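You operate a simulated robot arm through the tools that you are given. There is no shell and no other tool. Be economical: measure what you need, move in short steps, check, and stop when the job is done.

The job below is to be done with a simulated robot arm. You get a single attempt, and the scene is never put back.

TASK
Swap the 22 MM sieve in the shaker for the 8 MM one.
Fine: stand the old one with the others and shut both clamps again.

Only the result counts: the job must be done as asked and must still hold three seconds after the hand-in. Knocking over, shifting, dropping, spilling or breaking anything else fails it.

THE ROBOT
A 7-joint arm with a two-finger parallel gripper, fixed in place. Base frame: the origin is at the foot of the arm, x ahead of it, y to its left, z up; the work surface is at about z = 0.8. Readings come in m, rad, newtons and seconds.
With the tool pointing down near the work surface it reaches from about 0.34 to 0.78 m from the base axis. Its first joint turns from -2.897 to 2.897 rad. Payload 3.91 kg.
The tool frame sits at the grasp point between the pads (the TCP): z along the fingers, y along the line on which they close. The tips reach 0.03 m beyond it. Largest opening 0.11 m; finger width 0.02, thickness 0.01; the body of the gripper, 0.048 by 0.112 m, starts 0.055 m behind the TCP.
Orientation is that of the tool frame in the base frame, as a unit quaternion [w, x, y, z]. With the fingers straight down and closing along the base's y, the tool's x points along the base's -x, its y along +y and its z along -z.

THE INTERFACE
- The arm moves only by the tool jog_arm. Its argument "commands" is a list that holds one entry, the list of rows, each a list of 7 numbers: the opening, from 0 (shut) to 1 (fully open), then the shift along the tool's x, y, z in m, then the turn, a rotation vector about the tool's x, y, z in rad. In form: [[[hand, x, y, z, ax, ay, az], ...]]. A call has 1 to 20 rows; each row is the pose to reach, as a shift and turn from the pose commanded when the call began, along the tool's axes at that moment. Rows are played at 5 a second. More than 0.05 m and 0.15 rad between two rows, or a gripper value outside its range, and nothing of the call is played. A pose out of reach is approached as far as the arm can. The call stops where the force on the tool passes 90 N (or 10 N more than at its start, if that is more) or the arm is blocked; 0.2 s more then pass. Each finger travels about 0.153 m/s and halts on what it meets, pressing with about 43 N; the grip force reading is that of the motor and also rises with nothing between the fingers. The clock runs only during rows and for 0.2 s after the last one: add rows that repeat a pose to give the fingers time. The reply holds the time, the measured pose of the TCP, the force on the tool along the base axes, the opening and the grip force, in the units named above and with some noise.
- Cameras (640 x 400 px; columns grow to the right, rows downward): "scene" is fixed at [0.2219, -0.6516, 1.5789]; the picture's right is [0.85, -0.52, 0.00], its down [-0.31, -0.50, -0.81] and it looks along [0.42, 0.69, -0.59] (base axes); focal length 316 px, centre (320, 200). "wrist" rides on the gripper at [0.077, 0.007, -0.114] in the tool frame; the picture's right is [-0.09, 1.00, 0.00], its down [-0.80, -0.07, -0.59] and it looks along [-0.59, -0.05, 0.80] (tool axes); focal length 270 px, centre (320, 200). There is no depth. A picture from a camera that has moved, and an enlarged one, comes with that camera's place and axes in the base frame and with its lens. The place of the scene camera against the robot may be out by one fixed shift of up to 0.012 m in any direction.
- capture(camera): a new picture of that camera. No time passes.
- move_column(by): slides the trunk up (or, below 0, down) by that many m; the arm rides with it, the base frame stays. It gives what a move gives, with no picture.
- zoom(camera, box): a new picture of the part [left, top, right, bottom] of that camera's present view, enlarged. No time passes.
- hand_in(): hands the job in; it is judged then, once.

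Go step by step. Nothing tells you positions but the pictures and the camera data: compare them with the known pose of the tool, close in by small moves and look again before you grip or let go. The budget is 120 turns and 76 pictures, counting those below and the enlarged ones. Unless the task says otherwise, let go and move clear before handing in, and close with one line.

The tools are called after ">>>" as name(argument=value, ...) on one line, values as JSON. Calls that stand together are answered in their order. jog_arm: Moves the arm, as the interface text tells. Its arguments: {"type":"object","properties":{"commands":{"type":"array","items":{"type":"array","items":{"type":"array","items":{"type":"number"}}}}},"required":["commands"]} The other tools are called the same way: move_column (by) slides the trunk up or down; capture (camera) takes a picture; zoom (camera, box) takes an enlarged picture of a part of a camera's view; hand_in () hands the job in.

At the start:

```text
t: 0.0
tool_pos: [0.4054, -0.1114, 1.2528]
tool_rot: [0.0, -0.001, 1.0, 0.0]
wrist_force: [-0.6, 0.4, 0.1]
finger_gap: 0.11
grip_force: 0.0
trunk travel left (down, up): [-0.575, 0.035]
```

scene: 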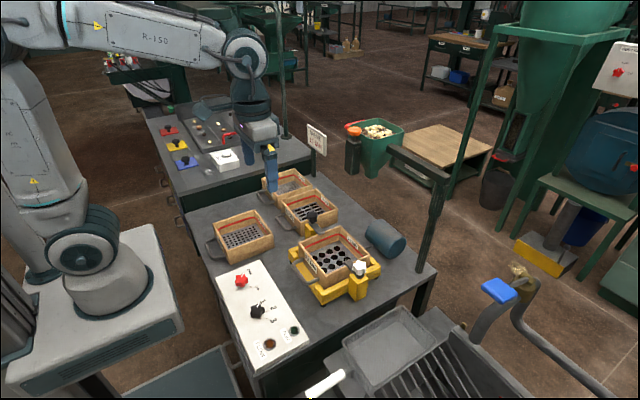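
wrist: 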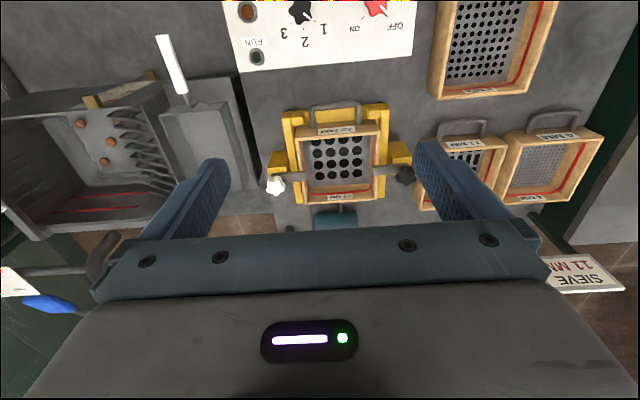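

I see a yellow shaker holding one sieve with two clamps, and three other sieves standing near it. I'll enlarge both views to read labels and clamps.

>>> zoom(camera="scene", box=[190, 150, 450, 312])

>>> zoom(camera="wrist", box=[230, 80, 630, 330])

>>> zoom(camera="wrist", box=[230, 0, 630, 250])

```text
2.46 times, centred on (320, 231) of scene
camera zoom: at [0.2219, -0.6516, 1.5789], right [0.85, -0.52, 0.0], down [-0.31, -0.5, -0.81], along [0.42, 0.69, -0.59], focal length 778 px, centre (320, 124)
```

zoom: 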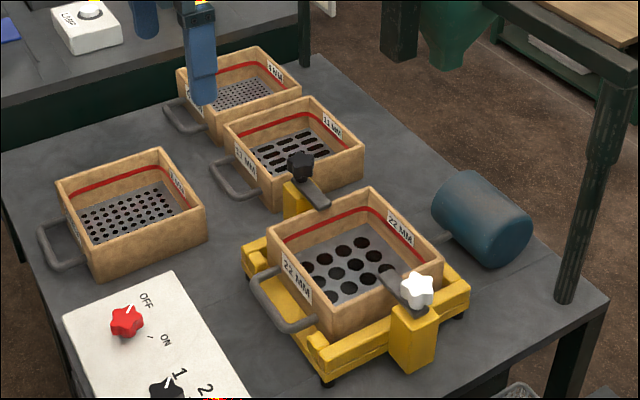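

```text
1.60 times, centred on (430, 205) of wrist
camera zoom: at [0.3293, -0.1039, 1.3678], right [0.09, 1.0, 0.0], down [0.8, -0.07, 0.59], along [0.59, -0.05, -0.8], focal length 432 px, centre (144, 192)
```

zoom: 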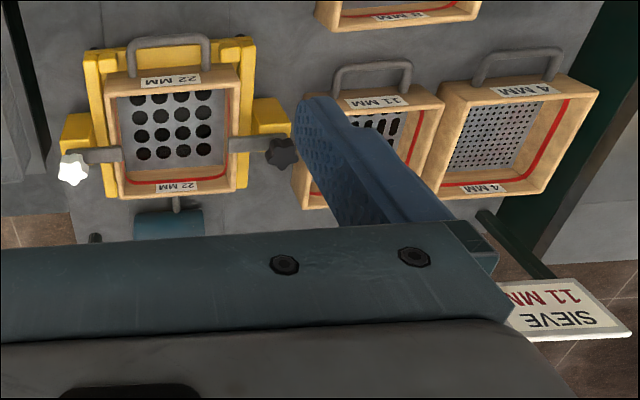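

```text
1.60 times, centred on (430, 125) of wrist
camera zoom: at [0.3293, -0.1039, 1.3678], right [0.09, 1.0, 0.0], down [0.8, -0.07, 0.59], along [0.59, -0.05, -0.8], focal length 432 px, centre (144, 320)
```

zoom: 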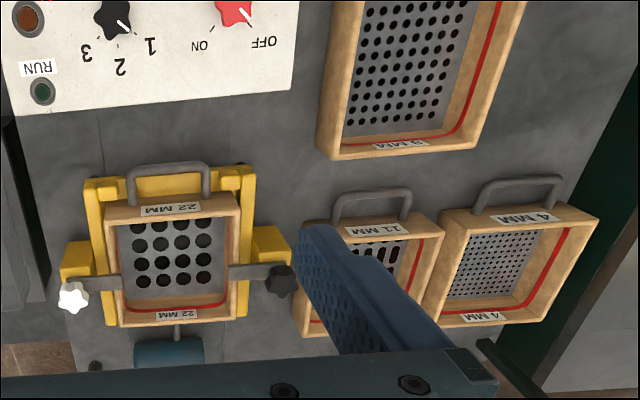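

>>> zoom(camera="wrist", box=[255, 90, 425, 210])

>>> zoom(camera="scene", box=[280, 200, 400, 310])

>>> zoom(camera="scene", box=[200, 190, 290, 290])

```text
3.33 times, centred on (340, 150) of wrist
camera zoom: at [0.3293, -0.1039, 1.3678], right [0.09, 1.0, 0.0], down [0.8, -0.07, 0.59], along [0.59, -0.05, -0.8], focal length 901 px, centre (253, 367)
```

zoom: 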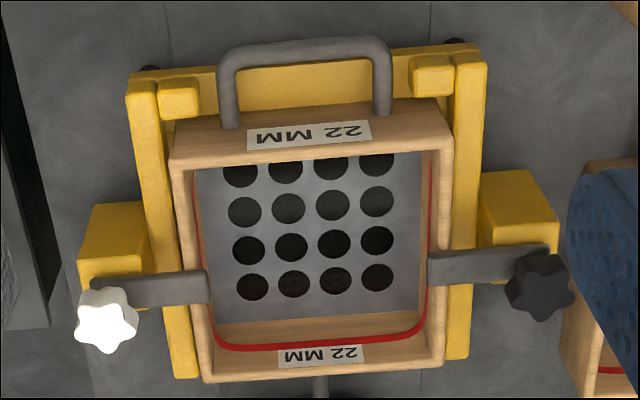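

```text
3.64 times, centred on (340, 255) of scene
camera zoom: at [0.2219, -0.6516, 1.5789], right [0.85, -0.52, 0.0], down [-0.31, -0.5, -0.81], along [0.42, 0.69, -0.59], focal length 1150 px, centre (247, 0)
```

zoom: 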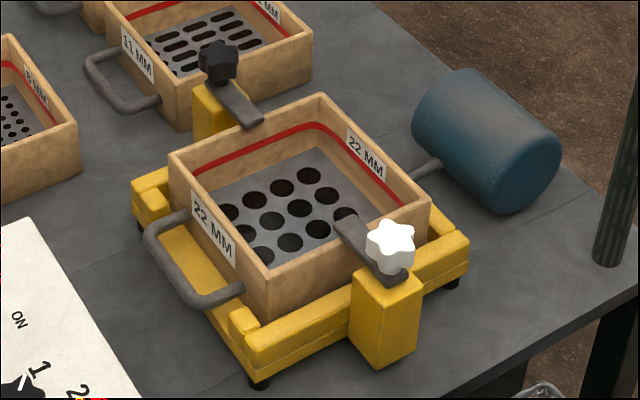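

```text
4.00 times, centred on (245, 240) of scene
camera zoom: at [0.2219, -0.6516, 1.5789], right [0.85, -0.52, 0.0], down [-0.31, -0.5, -0.81], along [0.42, 0.69, -0.59], focal length 1264 px, centre (620, 40)
```

zoom: 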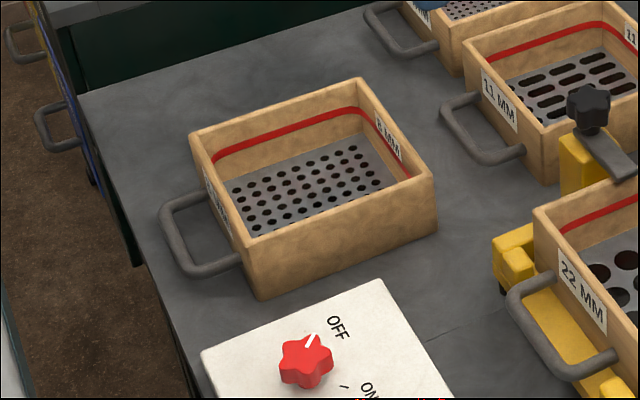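

The 22 MM sieve's rim is at z≈0.90 around (0.605, -0.09), with the knobs at about (0.605, -0.214, 0.935) and (0.605, 0.034, 0.935). I'm going above the white knob for a closer look.

>>> jog_arm(commands=[[[1, -0.033, -0.017, 0.025, 0, 0, 0], [1, -0.066, -0.034, 0.05, 0, 0, 0], [1, -0.1, -0.051, 0.075, 0, 0, 0], [1, -0.133, -0.068, 0.1, 0, 0, 0], [1, -0.166, -0.086, 0.125, 0, 0, 0], [1, -0.2, -0.103, 0.15, 0, 0, 0], [1, -0.2, -0.103, 0.15, 0, 0, 0]]])

>>> capture(camera="wrist")

>>> capture(camera="scene")

```text
t: 1.6
tool_pos: [0.6063, -0.2145, 1.103]
tool_rot: [0.0, 0.0, 1.0, 0.0]
wrist_force: [0.4, -0.2, -0.1]
finger_gap: 0.11
grip_force: 0.1
trunk travel left (down, up): [-0.575, 0.035]
```

```text
67 pictures are left
camera wrist: at [0.5295, -0.2075, 1.2175], right [0.09, 1.0, 0.0], down [0.8, -0.07, 0.59], along [0.59, -0.05, -0.8], focal length 270 px, centre (320, 200)
```

wrist: 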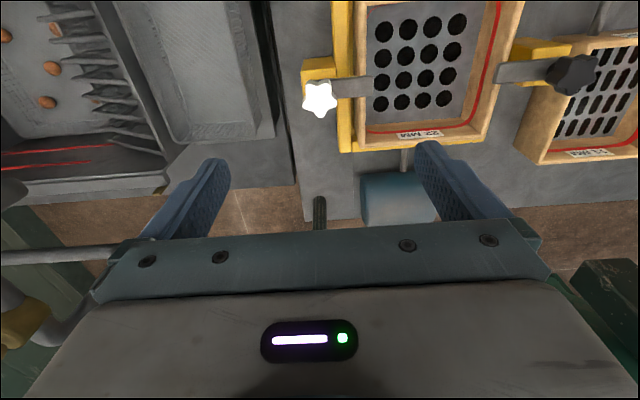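

```text
66 pictures are left
```

scene: 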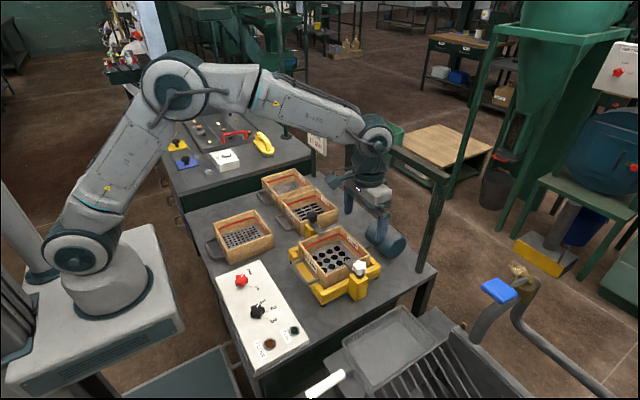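

>>> zoom(camera="wrist", box=[280, 60, 400, 135])

>>> zoom(camera="scene", box=[330, 245, 390, 305])

```text
5.33 times, centred on (340, 98) of wrist
camera zoom: at [0.5295, -0.2075, 1.2175], right [0.09, 1.0, 0.0], down [0.8, -0.07, 0.59], along [0.59, -0.05, -0.8], focal length 1442 px, centre (213, 747)
```

zoom: 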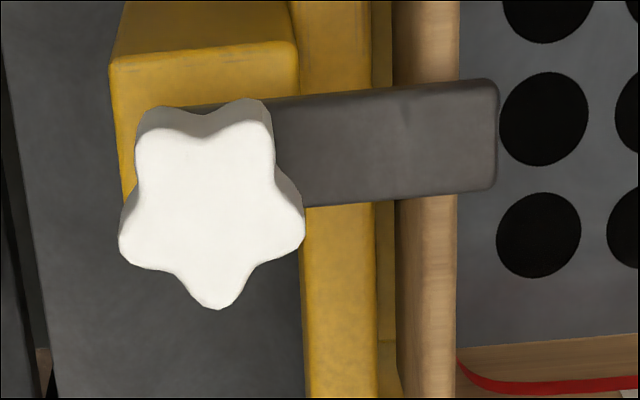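

```text
6.67 times, centred on (360, 275) of scene
camera zoom: at [0.2219, -0.6516, 1.5789], right [0.85, -0.52, 0.0], down [-0.31, -0.5, -0.81], along [0.42, 0.69, -0.59], focal length 2107 px, centre (53, -300)
```

zoom: 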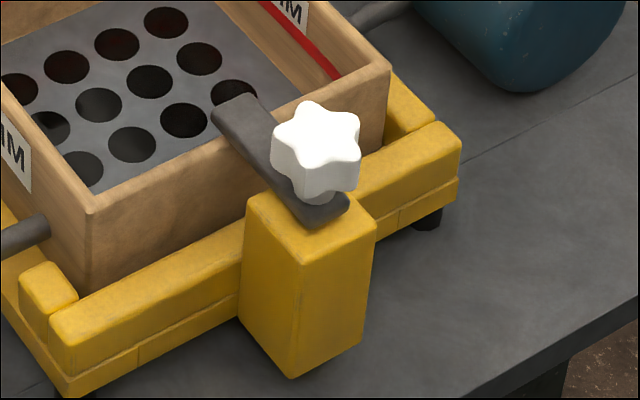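

The white knob is a five-lobed star, about 37 mm across, with its top at z≈0.937 and its arm lying along +y over the rim. I'll turn the tool 18° so the fingers close lobe to valley, and come down short of the knob.

>>> jog_arm(commands=[[[0.9, 0, 0, 0.02, 0, 0, 0.11], [0.8, -0.001, 0, 0.05, 0, 0, 0.21], [0.7, -0.001, 0, 0.08, 0, 0, 0.314], [0.65, -0.001, 0, 0.11, 0, 0, 0.314], [0.65, -0.001, 0, 0.13, 0, 0, 0.314], [0.65, -0.001, 0, 0.143, 0, 0, 0.314], [0.65, -0.001, 0, 0.143, 0, 0, 0.314]]])

>>> capture(camera="wrist")

>>> zoom(camera="scene", box=[310, 225, 410, 305])

```text
t: 3.2
tool_pos: [0.6072, -0.2137, 0.9595]
tool_rot: [0.0, 0.157, 0.988, 0.0]
wrist_force: [-1.4, 0.3, 0.2]
finger_gap: 0.0716
grip_force: 0.1
trunk travel left (down, up): [-0.575, 0.035]
```

```text
63 pictures are left
camera wrist: at [0.5363, -0.1839, 1.0742], right [0.39, 0.92, 0.0], down [0.74, -0.32, 0.59], along [0.55, -0.23, -0.8], focal length 270 px, centre (320, 200)
```

wrist: 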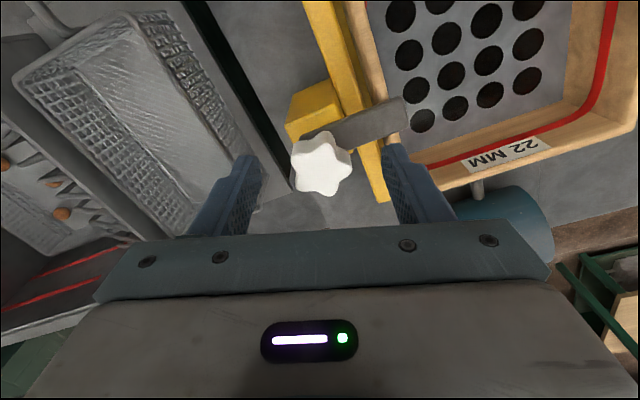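

```text
5.00 times, centred on (360, 265) of scene
camera zoom: at [0.2219, -0.6516, 1.5789], right [0.85, -0.52, 0.0], down [-0.31, -0.5, -0.81], along [0.42, 0.69, -0.59], focal length 1580 px, centre (120, -125)
```

zoom: 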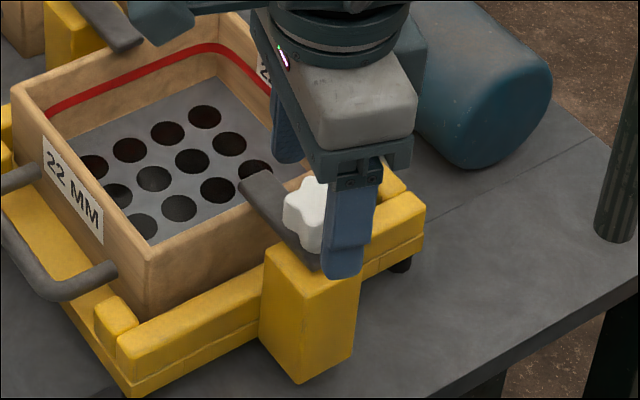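

The fingers straddle the knob with its centre within 1–2 mm. I'll lower 12 mm and close.

>>> jog_arm(commands=[[[0.65, 0, 0, 0.006, 0, 0, 0], [0.65, 0, 0, 0.012, 0, 0, 0], [0.4, 0, 0, 0.012, 0, 0, 0], [0.2, 0, 0, 0.012, 0, 0, 0], [0.1, 0, 0, 0.012, 0, 0, 0], [0.1, 0, 0, 0.012, 0, 0, 0], [0.1, 0, 0, 0.012, 0, 0, 0]]])

>>> capture(camera="wrist")

```text
t: 4.8
tool_pos: [0.6069, -0.2136, 0.9482]
tool_rot: [-0.001, 0.157, 0.988, 0.0]
wrist_force: [-1.8, -0.8, -1.2]
finger_gap: 0.0343
grip_force: 44.3
trunk travel left (down, up): [-0.575, 0.035]
```

```text
61 pictures are left
camera wrist: at [0.5358, -0.1836, 1.0626], right [0.39, 0.92, 0.0], down [0.74, -0.32, 0.59], along [0.55, -0.23, -0.8], focal length 270 px, centre (320, 200)
```

wrist: 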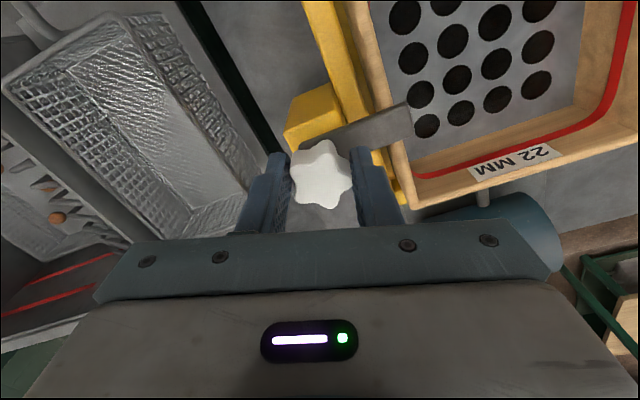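

Gripped on the knob (gap 34 mm). I'll try a small counter-clockwise twist and look.

>>> jog_arm(commands=[[[0.1, 0, 0, 0, 0, 0, -0.1], [0.1, 0, 0, 0, 0, 0, -0.2], [0.1, 0, 0, 0, 0, 0, -0.3], [0.1, 0, 0, 0, 0, 0, -0.35], [0.1, 0, 0, 0, 0, 0, -0.35]]])

>>> capture(camera="wrist")

```text
t: 6.0
tool_pos: [0.6067, -0.2148, 0.9471]
tool_rot: [0.0, -0.019, 1.0, 0.0]
wrist_force: [-4.1, -2.8, -1.5]
finger_gap: 0.0341
grip_force: 45.1
trunk travel left (down, up): [-0.575, 0.035]
```

```text
60 pictures are left
camera wrist: at [0.5296, -0.2104, 1.0626], right [0.05, 1.0, 0.0], down [0.8, -0.04, 0.59], along [0.59, -0.03, -0.8], focal length 270 px, centre (320, 200)
```

wrist: 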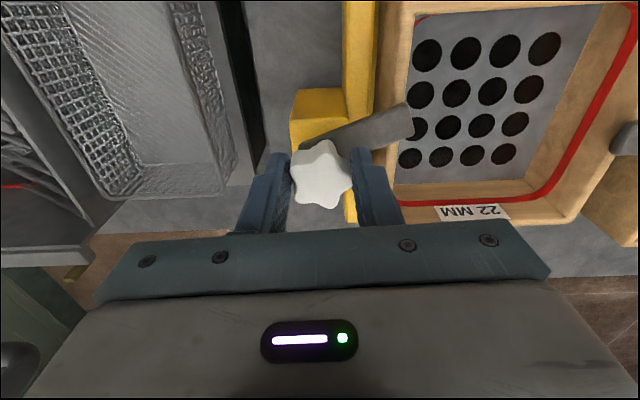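

The arm follows the knob, so I'll carry on counter-clockwise to about 90°.

>>> jog_arm(commands=[[[0.1, 0, 0, 0, 0, 0, -0.12], [0.1, 0, 0, 0, 0, 0, -0.24], [0.1, 0, 0, 0, 0, 0, -0.36], [0.1, 0, 0, 0, 0, 0, -0.48], [0.1, 0, 0, 0, 0, 0, -0.6], [0.1, 0, 0, 0, 0, 0, -0.72], [0.1, 0, 0, 0, 0, 0, -0.84], [0.1, 0, 0, 0, 0, 0, -0.96], [0.1, 0, 0, 0, 0, 0, -1.08], [0.1, 0, 0, 0, 0, 0, -1.18], [0.1, 0, 0, 0, 0, 0, -1.18]]])

>>> capture(camera="wrist")

>>> zoom(camera="scene", box=[280, 200, 410, 305])

```text
t: 8.4
tool_pos: [0.609, -0.2154, 0.9463]
tool_rot: [0.001, -0.571, 0.821, 0.0]
wrist_force: [9.8, -8.3, 1.1]
finger_gap: 0.0341
grip_force: 45.2
trunk travel left (down, up): [-0.575, 0.035]
```

```text
59 pictures are left
camera wrist: at [0.5757, -0.2849, 1.0625], right [-0.9, 0.43, 0.0], down [0.34, 0.73, 0.6], along [0.26, 0.54, -0.8], focal length 270 px, centre (320, 200)
```

wrist: 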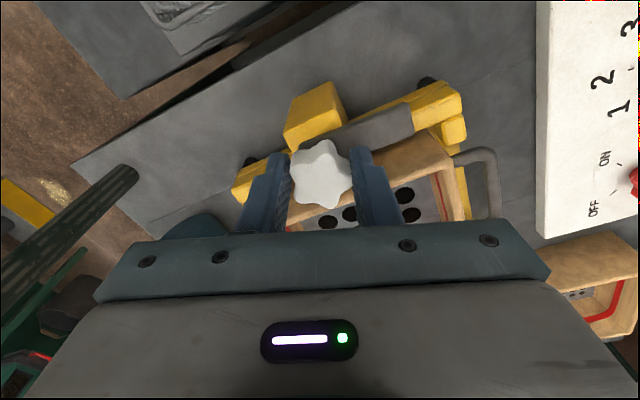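

```text
3.81 times, centred on (345, 252) of scene
camera zoom: at [0.2219, -0.6516, 1.5789], right [0.85, -0.52, 0.0], down [-0.31, -0.5, -0.81], along [0.42, 0.69, -0.59], focal length 1204 px, centre (225, 0)
```

zoom: 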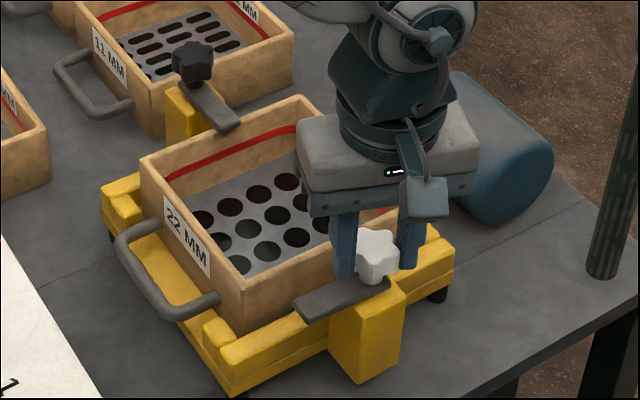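

The white arm is fully clear of the rim. I'll let go, rise and square the tool up again.

>>> jog_arm(commands=[[[0.4, 0, 0, 0, 0, 0, 0], [0.65, 0, 0, 0, 0, 0, 0], [0.65, 0, 0, 0, 0, 0, 0], [0.65, 0, 0, -0.03, 0, 0, 0], [0.65, 0, 0, -0.07, 0, 0, 0.1], [0.65, 0, 0, -0.11, 0, 0, 0.22], [0.65, 0, 0, -0.11, 0, 0, 0.36], [0.65, 0, 0, -0.11, 0, 0, 0.5], [0.65, 0, 0, -0.11, 0, 0, 0.64], [0.65, 0, 0, -0.11, 0, 0, 0.78], [0.65, 0, 0, -0.11, 0, 0, 0.92], [0.65, 0, 0, -0.11, 0, 0, 1.06], [0.65, 0, 0, -0.11, 0, 0, 1.2], [0.65, 0, 0, -0.11, 0, 0, 1.216], [0.65, 0, 0, -0.11, 0, 0, 1.216]]])

```text
t: 11.6
tool_pos: [0.6077, -0.2142, 1.0571]
tool_rot: [0.0, 0.0, 1.0, -0.001]
wrist_force: [-0.5, 0.5, 0.2]
finger_gap: 0.0713
grip_force: 0.0
trunk travel left (down, up): [-0.575, 0.035]
```

Now over to the black knob.

>>> jog_arm(commands=[[[0.65, 0, 0.042, 0, 0, 0, 0], [0.65, 0, 0.084, 0, 0, 0, 0], [0.65, 0, 0.126, 0, 0, 0, 0], [0.65, 0, 0.168, 0, 0, 0, 0], [0.65, 0, 0.21, 0, 0, 0, 0], [0.65, 0, 0.247, 0, 0, 0, 0], [0.65, 0, 0.247, 0, 0, 0, 0]]])

>>> zoom(camera="wrist", box=[220, 40, 420, 165])

>>> zoom(camera="scene", box=[280, 190, 410, 305])

```text
t: 13.2
tool_pos: [0.6077, 0.0331, 1.0585]
tool_rot: [0.0, 0.001, 1.0, 0.0]
wrist_force: [0.3, -0.8, -0.3]
finger_gap: 0.0713
grip_force: 0.0
trunk travel left (down, up): [-0.575, 0.035]
```

```text
3.20 times, centred on (320, 102) of wrist
camera zoom: at [0.5312, 0.0405, 1.173], right [0.09, 1.0, 0.0], down [0.8, -0.07, 0.59], along [0.59, -0.05, -0.8], focal length 865 px, centre (320, 512)
```

zoom: 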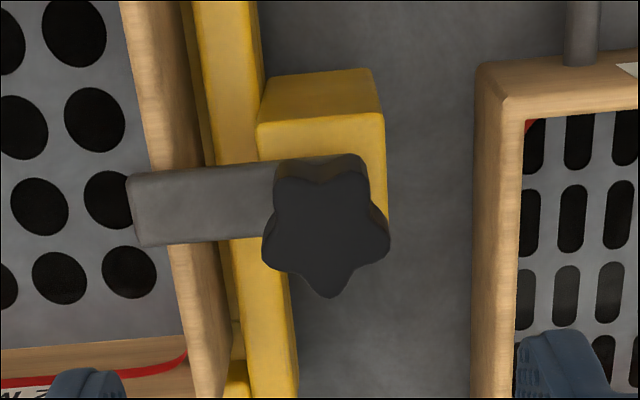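

```text
3.48 times, centred on (345, 248) of scene
camera zoom: at [0.2219, -0.6516, 1.5789], right [0.85, -0.52, 0.0], down [-0.31, -0.5, -0.81], along [0.42, 0.69, -0.59], focal length 1100 px, centre (233, 35)
```

zoom: 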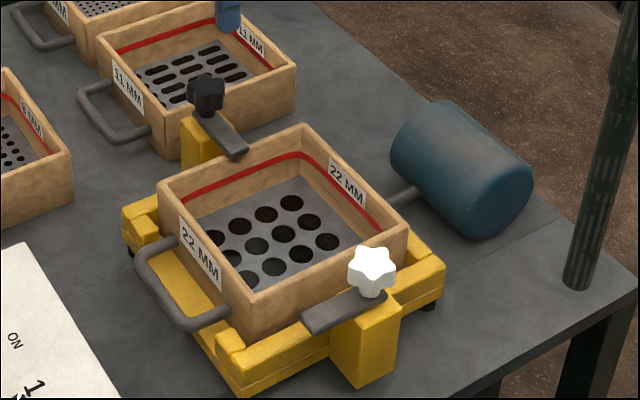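

The black knob has the same star pose at about (0.6075, 0.036). I'll mirror the move: turn the tool -18°, come down, and grip.

>>> jog_arm(commands=[[[0.65, 0, 0.003, 0.02, 0, 0, -0.11], [0.65, 0, 0.003, 0.04, 0, 0, -0.21], [0.65, 0, 0.003, 0.065, 0, 0, -0.314], [0.65, 0, 0.003, 0.09, 0, 0, -0.314], [0.65, 0, 0.003, 0.1, 0, 0, -0.314], [0.65, 0, 0.003, 0.111, 0, 0, -0.314], [0.65, 0, 0.003, 0.111, 0, 0, -0.314], [0.4, 0, 0.003, 0.111, 0, 0, -0.314], [0.2, 0, 0.003, 0.111, 0, 0, -0.314], [0.1, 0, 0.003, 0.111, 0, 0, -0.314], [0.1, 0, 0.003, 0.111, 0, 0, -0.314], [0.1, 0, 0.003, 0.111, 0, 0, -0.314]]])

>>> capture(camera="wrist")

```text
t: 15.8
tool_pos: [0.608, 0.0361, 0.947]
tool_rot: [-0.001, -0.155, 0.988, 0.0]
wrist_force: [3.0, -2.9, -2.6]
finger_gap: 0.0342
grip_force: 44.7
trunk travel left (down, up): [-0.575, 0.035]
```

```text
55 pictures are left
camera wrist: at [0.5325, 0.0178, 1.0614], right [-0.22, 0.97, 0.0], down [0.78, 0.18, 0.59], along [0.58, 0.13, -0.8], focal length 270 px, centre (320, 200)
```

wrist: 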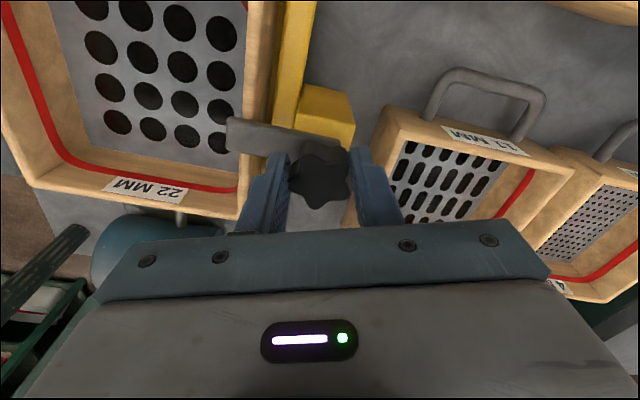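

Gripped. Now a small clockwise twist as a test.

>>> jog_arm(commands=[[[0.1, 0, 0, 0, 0, 0, 0.1], [0.1, 0, 0, 0, 0, 0, 0.2], [0.1, 0, 0, 0, 0, 0, 0.3], [0.1, 0, 0, 0, 0, 0, 0.35], [0.1, 0, 0, 0, 0, 0, 0.35]]])

>>> capture(camera="wrist")

```text
t: 17.0
tool_pos: [0.6074, 0.0351, 0.9458]
tool_rot: [-0.001, 0.019, 1.0, 0.0]
wrist_force: [1.1, -1.9, -6.5]
finger_gap: 0.034
grip_force: 44.8
trunk travel left (down, up): [-0.575, 0.035]
```

```text
54 pictures are left
camera wrist: at [0.5312, 0.0455, 1.0615], right [0.13, 0.99, 0.0], down [0.8, -0.1, 0.59], along [0.59, -0.07, -0.8], focal length 270 px, centre (320, 200)
```

wrist: 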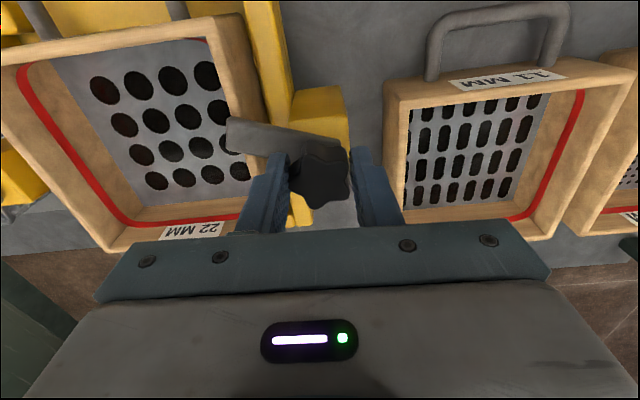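

It follows clockwise too, so I'll continue to about 88°.

>>> jog_arm(commands=[[[0.1, 0, 0, 0, 0, 0, 0.12], [0.1, 0, 0, 0, 0, 0, 0.24], [0.1, 0, 0, 0, 0, 0, 0.36], [0.1, 0, 0, 0, 0, 0, 0.48], [0.1, 0, 0, 0, 0, 0, 0.6], [0.1, 0, 0, 0, 0, 0, 0.72], [0.1, 0, 0, 0, 0, 0, 0.84], [0.1, 0, 0, 0, 0, 0, 0.96], [0.1, 0, 0, 0, 0, 0, 1.08], [0.1, 0, 0, 0, 0, 0, 1.18], [0.1, 0, 0, 0, 0, 0, 1.18]]])

>>> capture(camera="wrist")

```text
t: 19.4
tool_pos: [0.6084, 0.0364, 0.9463]
tool_rot: [0.0, 0.572, 0.82, 0.0]
wrist_force: [13.3, 2.0, -0.3]
finger_gap: 0.034
grip_force: 45.2
trunk travel left (down, up): [-0.575, 0.035]
```

```text
53 pictures are left
camera wrist: at [0.5891, 0.1109, 1.0614], right [0.97, 0.26, 0.0], down [0.21, -0.78, 0.59], along [0.16, -0.57, -0.8], focal length 270 px, centre (320, 200)
```

wrist: 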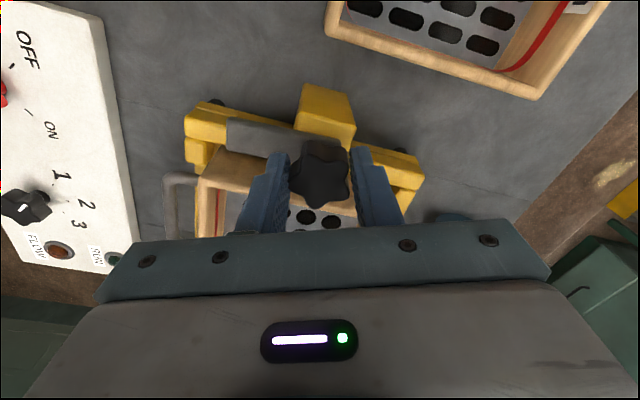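

The black arm is clear too. I'll release, rise, square up, and back off to see the free sieves.

>>> jog_arm(commands=[[[0.4, 0, 0, 0, 0, 0, 0], [0.65, 0, 0, 0, 0, 0, 0], [0.65, 0, 0, 0, 0, 0, 0], [0.65, 0, 0, -0.03, 0, 0, 0], [0.65, 0, 0, -0.07, 0, 0, -0.1], [0.65, 0, 0, -0.11, 0, 0, -0.22], [0.65, 0, 0, -0.15, 0, 0, -0.36], [0.65, 0, 0, -0.19, 0, 0, -0.5], [0.65, 0, 0, -0.21, 0, 0, -0.64], [0.65, 0, 0, -0.21, 0, 0, -0.78], [0.65, 0, 0, -0.21, 0, 0, -0.92], [0.65, 0, 0, -0.21, 0, 0, -1.06], [0.65, 0, 0, -0.21, 0, 0, -1.2], [0.65, 0, 0, -0.21, 0, 0, -1.216], [0.65, 0, 0, -0.21, 0, 0, -1.216]]])

>>> jog_arm(commands=[[[0.65, 0.045, 0, 0, 0, 0, 0], [0.65, 0.09, 0, 0, 0, 0, 0], [0.65, 0.135, 0, 0, 0, 0, 0], [0.65, 0.18, 0.01, 0, 0, 0, 0], [0.65, 0.215, 0.03, 0, 0, 0, 0], [0.65, 0.235, 0.05, 0, 0, 0, 0], [0.65, 0.235, 0.05, 0, 0, 0, 0]]])

>>> capture(camera="wrist")

>>> capture(camera="scene")

```text
t: 22.6
tool_pos: [0.6068, 0.0364, 1.1581]
tool_rot: [0.0, -0.001, 1.0, 0.001]
wrist_force: [-0.5, 0.3, 0.1]
finger_gap: 0.0715
grip_force: 0.0
trunk travel left (down, up): [-0.575, 0.035]
```

```text
t: 24.2
tool_pos: [0.3718, 0.0864, 1.1567]
tool_rot: [0.001, 0.0, 1.0, 0.001]
wrist_force: [-0.3, 0.9, 0.1]
finger_gap: 0.0716
grip_force: 0.0
trunk travel left (down, up): [-0.575, 0.035]
```

```text
52 pictures are left
camera wrist: at [0.2957, 0.0933, 1.272], right [0.09, 1.0, 0.0], down [0.8, -0.07, 0.59], along [0.59, -0.05, -0.8], focal length 270 px, centre (320, 200)
```

wrist: 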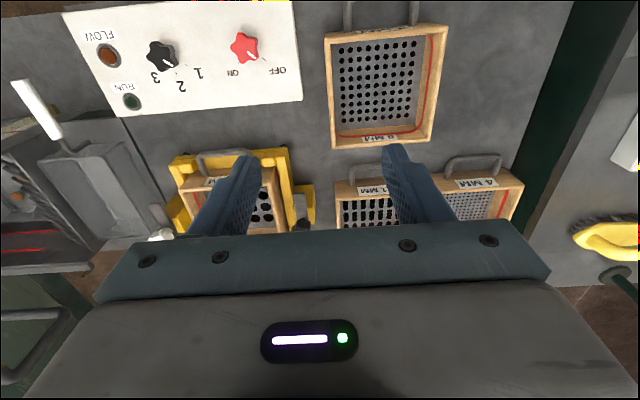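

```text
51 pictures are left
```

scene: 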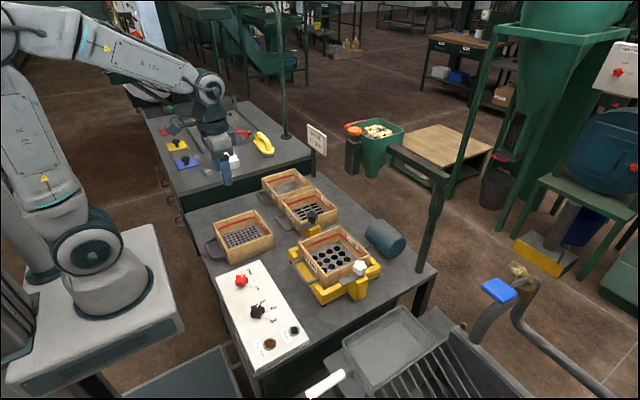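

I take the 8 MM sieve to be at x 0.334–0.486, y 0.095–0.25, with free table at around (0.43, 0.35) for the old one. I'll turn the tool 90° and go above the front wall of the 22 MM sieve, to grip it by that wall between the handle legs.

>>> jog_arm(commands=[[[0.65, -0.013, -0.015, 0.008, 0, 0, -0.13], [0.6, -0.026, -0.03, 0.017, 0, 0, -0.26], [0.55, -0.04, -0.044, 0.025, 0, 0, -0.39], [0.5, -0.053, -0.058, 0.033, 0, 0, -0.52], [0.5, -0.066, -0.073, 0.042, 0, 0, -0.65], [0.5, -0.079, -0.088, 0.05, 0, 0, -0.78], [0.5, -0.092, -0.102, 0.058, 0, 0, -0.91], [0.5, -0.106, -0.117, 0.067, 0, 0, -1.04], [0.5, -0.119, -0.131, 0.075, 0, 0, -1.17], [0.5, -0.132, -0.146, 0.083, 0, 0, -1.3], [0.5, -0.145, -0.16, 0.092, 0, 0, -1.43], [0.5, -0.159, -0.175, 0.1, 0, 0, -1.571], [0.5, -0.159, -0.175, 0.1, 0, 0, -1.571]]])

>>> capture(camera="wrist")

>>> zoom(camera="scene", box=[250, 180, 410, 310])

```text
t: 27.0
tool_pos: [0.5303, -0.0874, 1.057]
tool_rot: [0.0, 0.708, -0.706, -0.001]
wrist_force: [-0.4, 0.3, -0.5]
finger_gap: 0.0552
grip_force: 0.1
trunk travel left (down, up): [-0.575, 0.035]
```

```text
50 pictures are left
camera wrist: at [0.5244, -0.1646, 1.1719], right [-1.0, 0.09, 0.0], down [0.07, 0.8, 0.59], along [0.05, 0.59, -0.8], focal length 270 px, centre (320, 200)
```

wrist: 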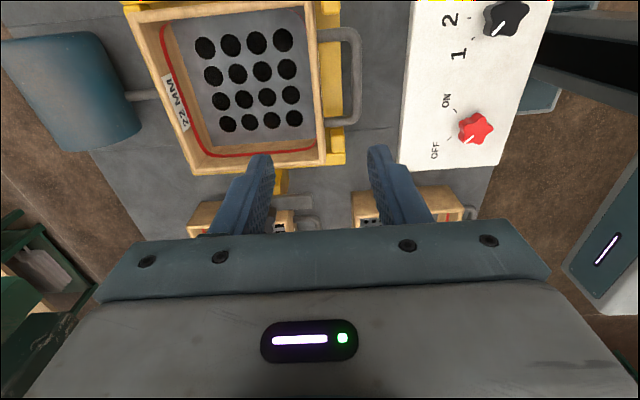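

```text
3.08 times, centred on (330, 245) of scene
camera zoom: at [0.2219, -0.6516, 1.5789], right [0.85, -0.52, 0.0], down [-0.31, -0.5, -0.81], along [0.42, 0.69, -0.59], focal length 973 px, centre (289, 62)
```

zoom: 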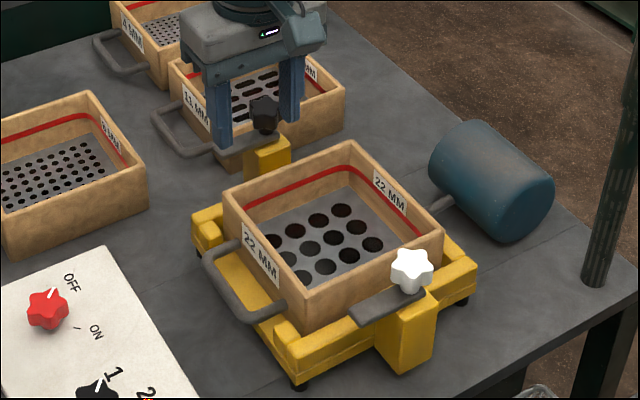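

>>> zoom(camera="wrist", box=[200, 0, 400, 180])

```text
2.22 times, centred on (300, 90) of wrist
camera zoom: at [0.5244, -0.1646, 1.1719], right [-1.0, 0.09, 0.0], down [0.07, 0.8, 0.59], along [0.05, 0.59, -0.8], focal length 601 px, centre (364, 444)
```

zoom: 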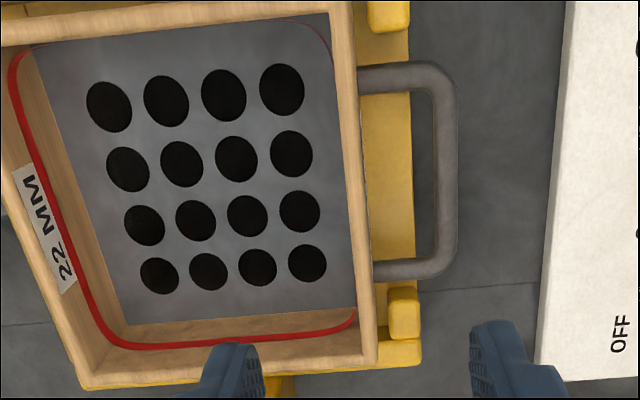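

The front wall is about 9 mm thick, centred at x≈0.533, with the plate about 50 mm below the rim. I'll come down to just above the rim with a 36 mm opening and check.

>>> jog_arm(commands=[[[0.4, 0.0036, -0.0027, 0.03, 0, 0, 0], [0.33, 0.0036, -0.0027, 0.065, 0, 0, 0], [0.33, 0.0036, -0.0027, 0.095, 0, 0, 0], [0.33, 0.0036, -0.0027, 0.112, 0, 0, 0], [0.33, 0.0036, -0.0027, 0.118, 0, 0, 0], [0.33, 0.0036, -0.0027, 0.118, 0, 0, 0]]])

>>> zoom(camera="wrist", box=[220, 60, 440, 240])

>>> zoom(camera="scene", box=[270, 200, 390, 310])

```text
t: 28.4
tool_pos: [0.5344, -0.092, 0.9391]
tool_rot: [0.0, 0.707, -0.707, 0.0]
wrist_force: [-0.1, 0.2, -0.1]
finger_gap: 0.0364
grip_force: 0.0
trunk travel left (down, up): [-0.575, 0.035]
```

```text
2.22 times, centred on (330, 150) of wrist
camera zoom: at [0.5275, -0.1694, 1.0538], right [-1.0, 0.09, 0.0], down [0.07, 0.8, 0.59], along [0.05, 0.59, -0.8], focal length 601 px, centre (298, 311)
```

zoom: 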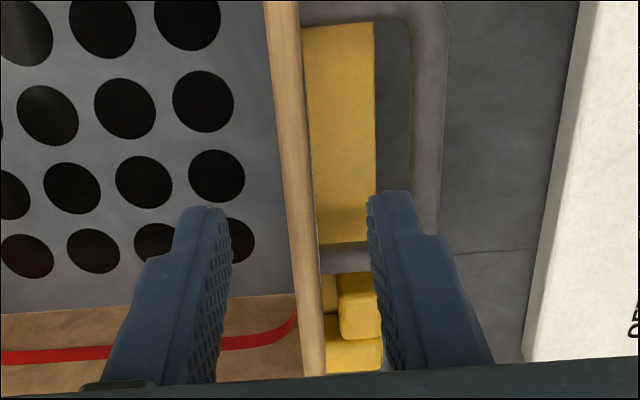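

```text
3.64 times, centred on (330, 255) of scene
camera zoom: at [0.2219, -0.6516, 1.5789], right [0.85, -0.52, 0.0], down [-0.31, -0.5, -0.81], along [0.42, 0.69, -0.59], focal length 1150 px, centre (284, 0)
```

zoom: 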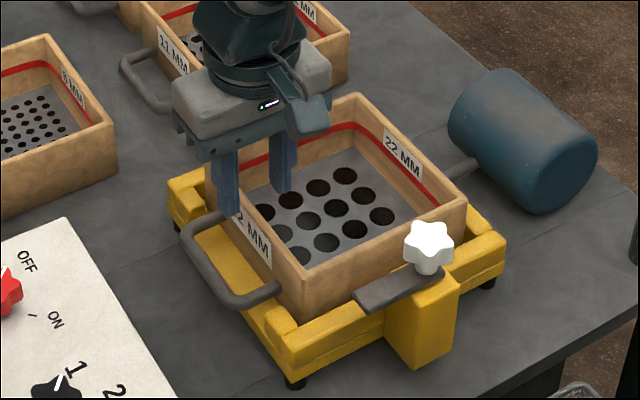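

The wall is centred between the fingers. I'll go down 44 mm and close.

>>> jog_arm(commands=[[[0.33, 0, 0, 0.015, 0, 0, 0], [0.33, 0, 0, 0.03, 0, 0, 0], [0.33, 0, 0, 0.044, 0, 0, 0], [0.33, 0, 0, 0.044, 0, 0, 0], [0.2, 0, 0, 0.044, 0, 0, 0], [0.1, 0, 0, 0.044, 0, 0, 0], [0, 0, 0, 0.044, 0, 0, 0], [0, 0, 0, 0.044, 0, 0, 0], [0, 0, 0, 0.044, 0, 0, 0]]])

>>> capture(camera="wrist")

```text
t: 30.4
tool_pos: [0.533, -0.0922, 0.8945]
tool_rot: [0.0, 0.707, -0.707, 0.001]
wrist_force: [-0.1, 0.2, 0.3]
finger_gap: 0.0076
grip_force: 43.6
trunk travel left (down, up): [-0.575, 0.035]
```

```text
45 pictures are left
camera wrist: at [0.5272, -0.1691, 1.0102], right [-1.0, 0.09, 0.0], down [0.07, 0.8, 0.59], along [0.05, 0.59, -0.8], focal length 270 px, centre (320, 200)
```

wrist: 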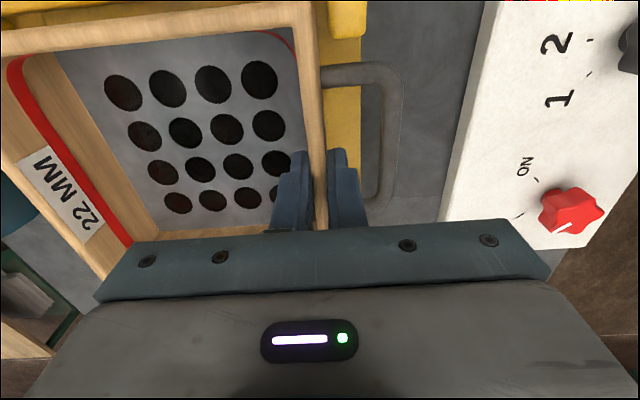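

Gripped on the wall (7.6 mm). I'll lift 12 mm as a test and watch for sag.

>>> jog_arm(commands=[[[0, 0, 0, -0.003, 0, 0, 0], [0, 0, 0, -0.006, 0, 0, 0], [0, 0, 0, -0.009, 0, 0, 0], [0, 0, 0, -0.012, 0, 0, 0], [0, 0, 0, -0.012, 0, 0, 0], [0, 0, 0, -0.012, 0, 0, 0]]])

>>> capture(camera="wrist")

>>> zoom(camera="scene", box=[270, 200, 390, 310])

```text
t: 31.8
tool_pos: [0.5338, -0.092, 0.9076]
tool_rot: [0.0, -0.707, 0.707, 0.0]
wrist_force: [0.1, -0.6, -3.2]
finger_gap: 0.0076
grip_force: 42.9
trunk travel left (down, up): [-0.575, 0.035]
```

```text
44 pictures are left
camera wrist: at [0.5274, -0.1695, 1.0218], right [-1.0, 0.09, 0.0], down [0.07, 0.8, 0.59], along [0.05, 0.59, -0.8], focal length 270 px, centre (320, 200)
```

wrist: 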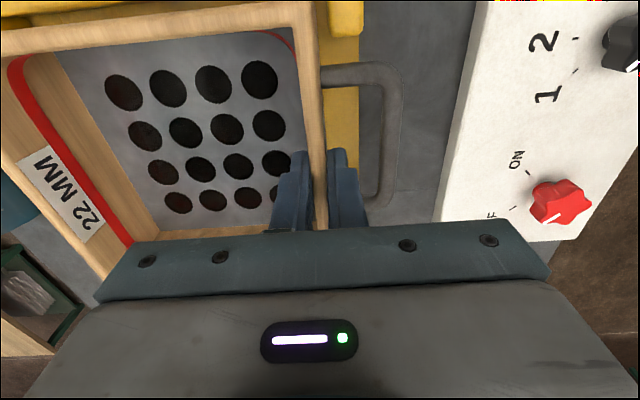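

```text
3.64 times, centred on (330, 255) of scene
camera zoom: at [0.2219, -0.6516, 1.5789], right [0.85, -0.52, 0.0], down [-0.31, -0.5, -0.81], along [0.42, 0.69, -0.59], focal length 1150 px, centre (284, 0)
```

zoom: 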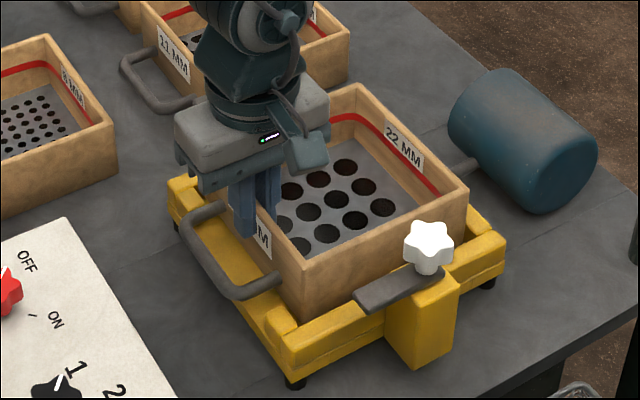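

The sieve lifts rigidly and is light (about 0.33 kg). I'll raise it clear and carry it to the free spot left of the 8 MM sieve.

>>> jog_arm(commands=[[[0, 0, 0, -0.015, 0, 0, 0], [0, 0, 0, -0.04, 0, 0, 0], [0, 0, 0, -0.07, 0, 0, 0], [0, 0, 0, -0.1, 0, 0, 0], [0, 0, 0, -0.13, 0, 0, 0], [0, 0, 0, -0.145, 0, 0, 0], [0, -0.015, 0.006, -0.15, 0, 0, 0], [0, -0.04, 0.017, -0.15, 0, 0, 0], [0, -0.072, 0.03, -0.15, 0, 0, 0], [0, -0.108, 0.045, -0.15, 0, 0, 0], [0, -0.144, 0.06, -0.15, 0, 0, 0], [0, -0.18, 0.075, -0.15, 0, 0, 0], [0, -0.216, 0.09, -0.15, 0, 0, 0], [0, -0.252, 0.105, -0.15, 0, 0, 0], [0, -0.288, 0.12, -0.15, 0, 0, 0], [0, -0.324, 0.135, -0.15, 0, 0, 0], [0, -0.36, 0.15, -0.15, 0, 0, 0], [0, -0.396, 0.165, -0.15, 0, 0, 0], [0, -0.425, 0.177, -0.15, 0, 0, 0], [0, -0.442, 0.184, -0.15, 0, 0, 0]]])

>>> capture(camera="wrist")

>>> capture(camera="scene")

```text
t: 36.0
tool_pos: [0.3488, 0.3508, 1.056]
tool_rot: [0.0, 0.707, -0.707, 0.001]
wrist_force: [0.2, -1.0, -2.5]
finger_gap: 0.0074
grip_force: 42.6
trunk travel left (down, up): [-0.575, 0.035]
```

```text
42 pictures are left
camera wrist: at [0.3432, 0.2739, 1.1706], right [-1.0, 0.09, 0.0], down [0.07, 0.8, 0.59], along [0.05, 0.59, -0.8], focal length 270 px, centre (320, 200)
```

wrist: 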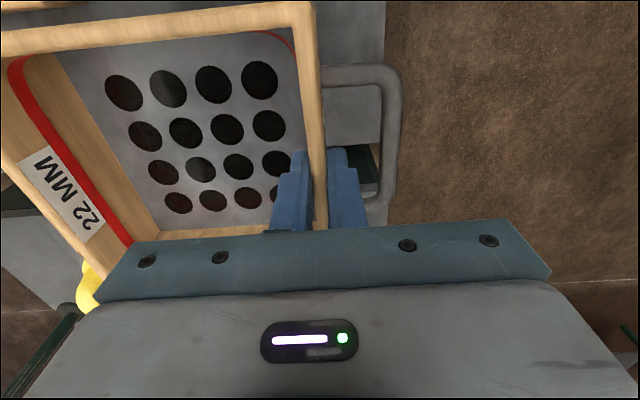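

```text
41 pictures are left
```

scene: 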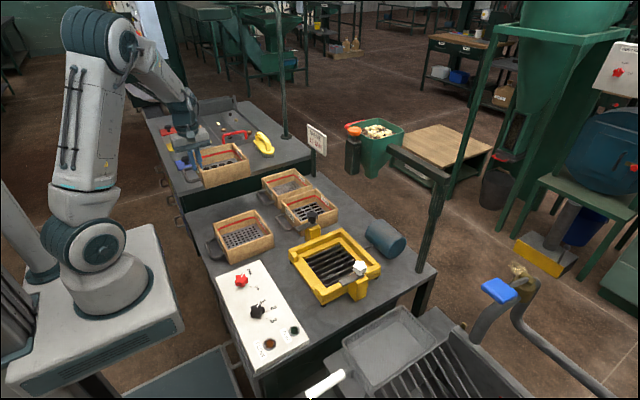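

Clear free table lies below. I'll shift 11 mm further left and lower to a few cm above the table.

>>> jog_arm(commands=[[[0, -0.005, 0, 0.015, 0, 0, 0], [0, -0.011, 0, 0.04, 0, 0, 0], [0, -0.011, 0, 0.07, 0, 0, 0], [0, -0.011, 0, 0.1, 0, 0, 0], [0, -0.011, 0, 0.125, 0, 0, 0], [0, -0.011, 0, 0.145, 0, 0, 0], [0, -0.011, 0, 0.155, 0, 0, 0], [0, -0.011, 0, 0.155, 0, 0, 0]]])

>>> zoom(camera="scene", box=[160, 130, 340, 270])

>>> capture(camera="wrist")

```text
t: 37.8
tool_pos: [0.3491, 0.3609, 0.9021]
tool_rot: [0.0, 0.708, -0.706, 0.0]
wrist_force: [-0.9, 0.6, -3.4]
finger_gap: 0.0075
grip_force: 43.0
trunk travel left (down, up): [-0.575, 0.035]
```

```text
2.86 times, centred on (250, 200) of scene
camera zoom: at [0.2219, -0.6516, 1.5789], right [0.85, -0.52, 0.0], down [-0.31, -0.5, -0.81], along [0.42, 0.69, -0.59], focal length 903 px, centre (520, 200)
```

zoom: 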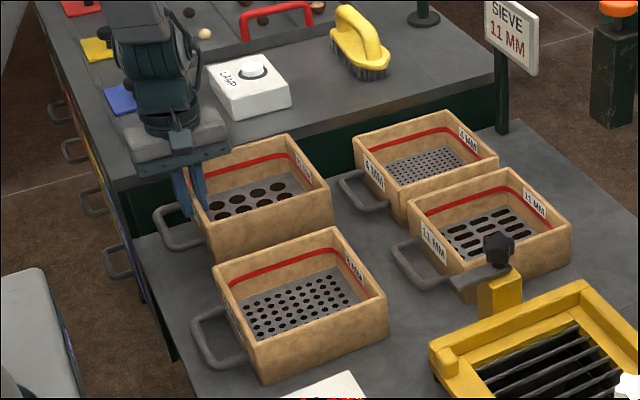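

```text
39 pictures are left
camera wrist: at [0.3429, 0.2839, 1.0167], right [-1.0, 0.09, 0.0], down [0.07, 0.8, 0.59], along [0.05, 0.59, -0.8], focal length 270 px, centre (320, 200)
```

wrist: 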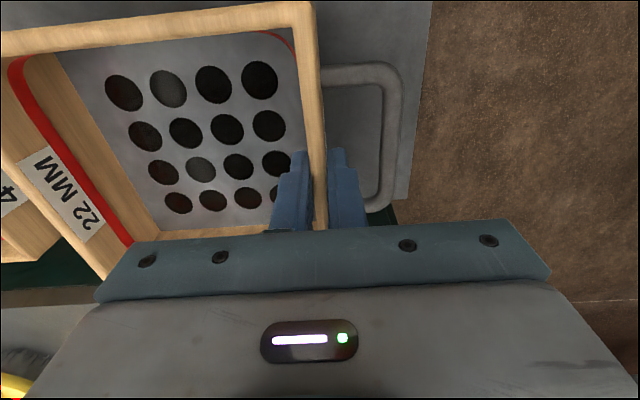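

The spot is clear but near the left edge, so I'll ease 4 mm back and lower gently to contact.

>>> jog_arm(commands=[[[0, 0.002, 0, 0.006, 0, 0, 0], [0, 0.004, 0, 0.012, 0, 0, 0], [0, 0.004, 0, 0.018, 0, 0, 0], [0, 0.004, 0, 0.022, 0, 0, 0], [0, 0.004, 0, 0.022, 0, 0, 0]]])

>>> zoom(camera="scene", box=[180, 160, 280, 240])

```text
t: 39.0
tool_pos: [0.35, 0.3569, 0.8797]
tool_rot: [0.0, -0.707, 0.707, 0.001]
wrist_force: [0.6, 0.3, -4.0]
finger_gap: 0.0079
grip_force: 43.0
trunk travel left (down, up): [-0.575, 0.035]
```

```text
5.00 times, centred on (230, 200) of scene
camera zoom: at [0.2219, -0.6516, 1.5789], right [0.85, -0.52, 0.0], down [-0.31, -0.5, -0.81], along [0.42, 0.69, -0.59], focal length 1580 px, centre (770, 200)
```

zoom: 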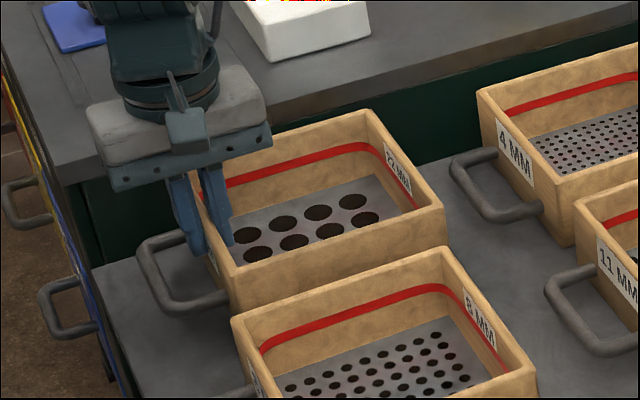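

>>> jog_arm(commands=[[[0, 0, 0, 0.002, 0, 0, 0], [0, 0, 0, 0.004, 0, 0, 0], [0, 0, 0, 0.006, 0, 0, 0], [0, 0, 0, 0.006, 0, 0, 0]]])

```text
t: 40.0
tool_pos: [0.3504, 0.3569, 0.8741]
tool_rot: [0.0, 0.707, -0.707, 0.0]
wrist_force: [-0.4, -0.4, -3.3]
finger_gap: 0.0077
grip_force: 43.2
trunk travel left (down, up): [-0.575, 0.035]
```

>>> jog_arm(commands=[[[0, 0, 0, 0.002, 0, 0, 0], [0, 0, 0, 0.004, 0, 0, 0], [0, 0, 0, 0.004, 0, 0, 0]]])

```text
t: 40.8
tool_pos: [0.3509, 0.357, 0.8701]
tool_rot: [0.0, -0.707, 0.707, 0.0]
wrist_force: [-0.4, 0.1, -2.9]
finger_gap: 0.0077
grip_force: 42.9
trunk travel left (down, up): [-0.575, 0.035]
```

>>> jog_arm(commands=[[[0, 0, 0, 0.002, 0, 0, 0], [0, 0, 0, 0.004, 0, 0, 0], [0, 0, 0, 0.004, 0, 0, 0]]])

>>> zoom(camera="scene", box=[180, 160, 280, 240])

```text
t: 41.6
tool_pos: [0.3521, 0.3583, 0.8657]
tool_rot: [0.001, -0.707, 0.707, 0.0]
wrist_force: [0.0, 0.5, -3.0]
finger_gap: 0.0077
grip_force: 42.8
trunk travel left (down, up): [-0.575, 0.035]
```

```text
5.00 times, centred on (230, 200) of scene
camera zoom: at [0.2219, -0.6516, 1.5789], right [0.85, -0.52, 0.0], down [-0.31, -0.5, -0.81], along [0.42, 0.69, -0.59], focal length 1580 px, centre (770, 200)
```

zoom: 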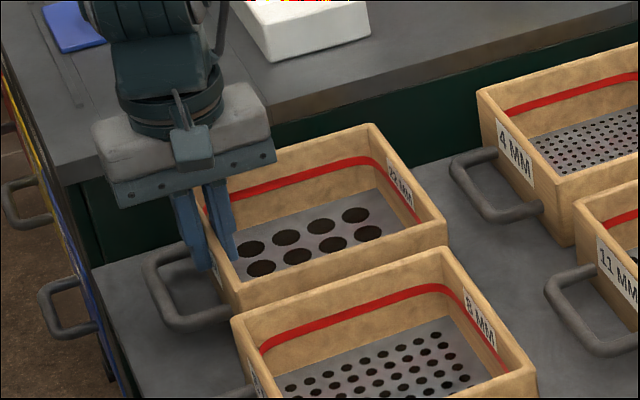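

Still hanging; I'll continue down in small steps.

>>> jog_arm(commands=[[[0, 0, 0, 0.002, 0, 0, 0], [0, 0, 0, 0.004, 0, 0, 0], [0, 0, 0, 0.006, 0, 0, 0], [0, 0, 0, 0.006, 0, 0, 0]]])

```text
t: 42.6
tool_pos: [0.3498, 0.3581, 0.8613]
tool_rot: [0.004, -0.707, 0.707, 0.001]
wrist_force: [1.3, 4.0, 39.8]
finger_gap: 0.0075
grip_force: 43.1
trunk travel left (down, up): [-0.575, 0.035]
```

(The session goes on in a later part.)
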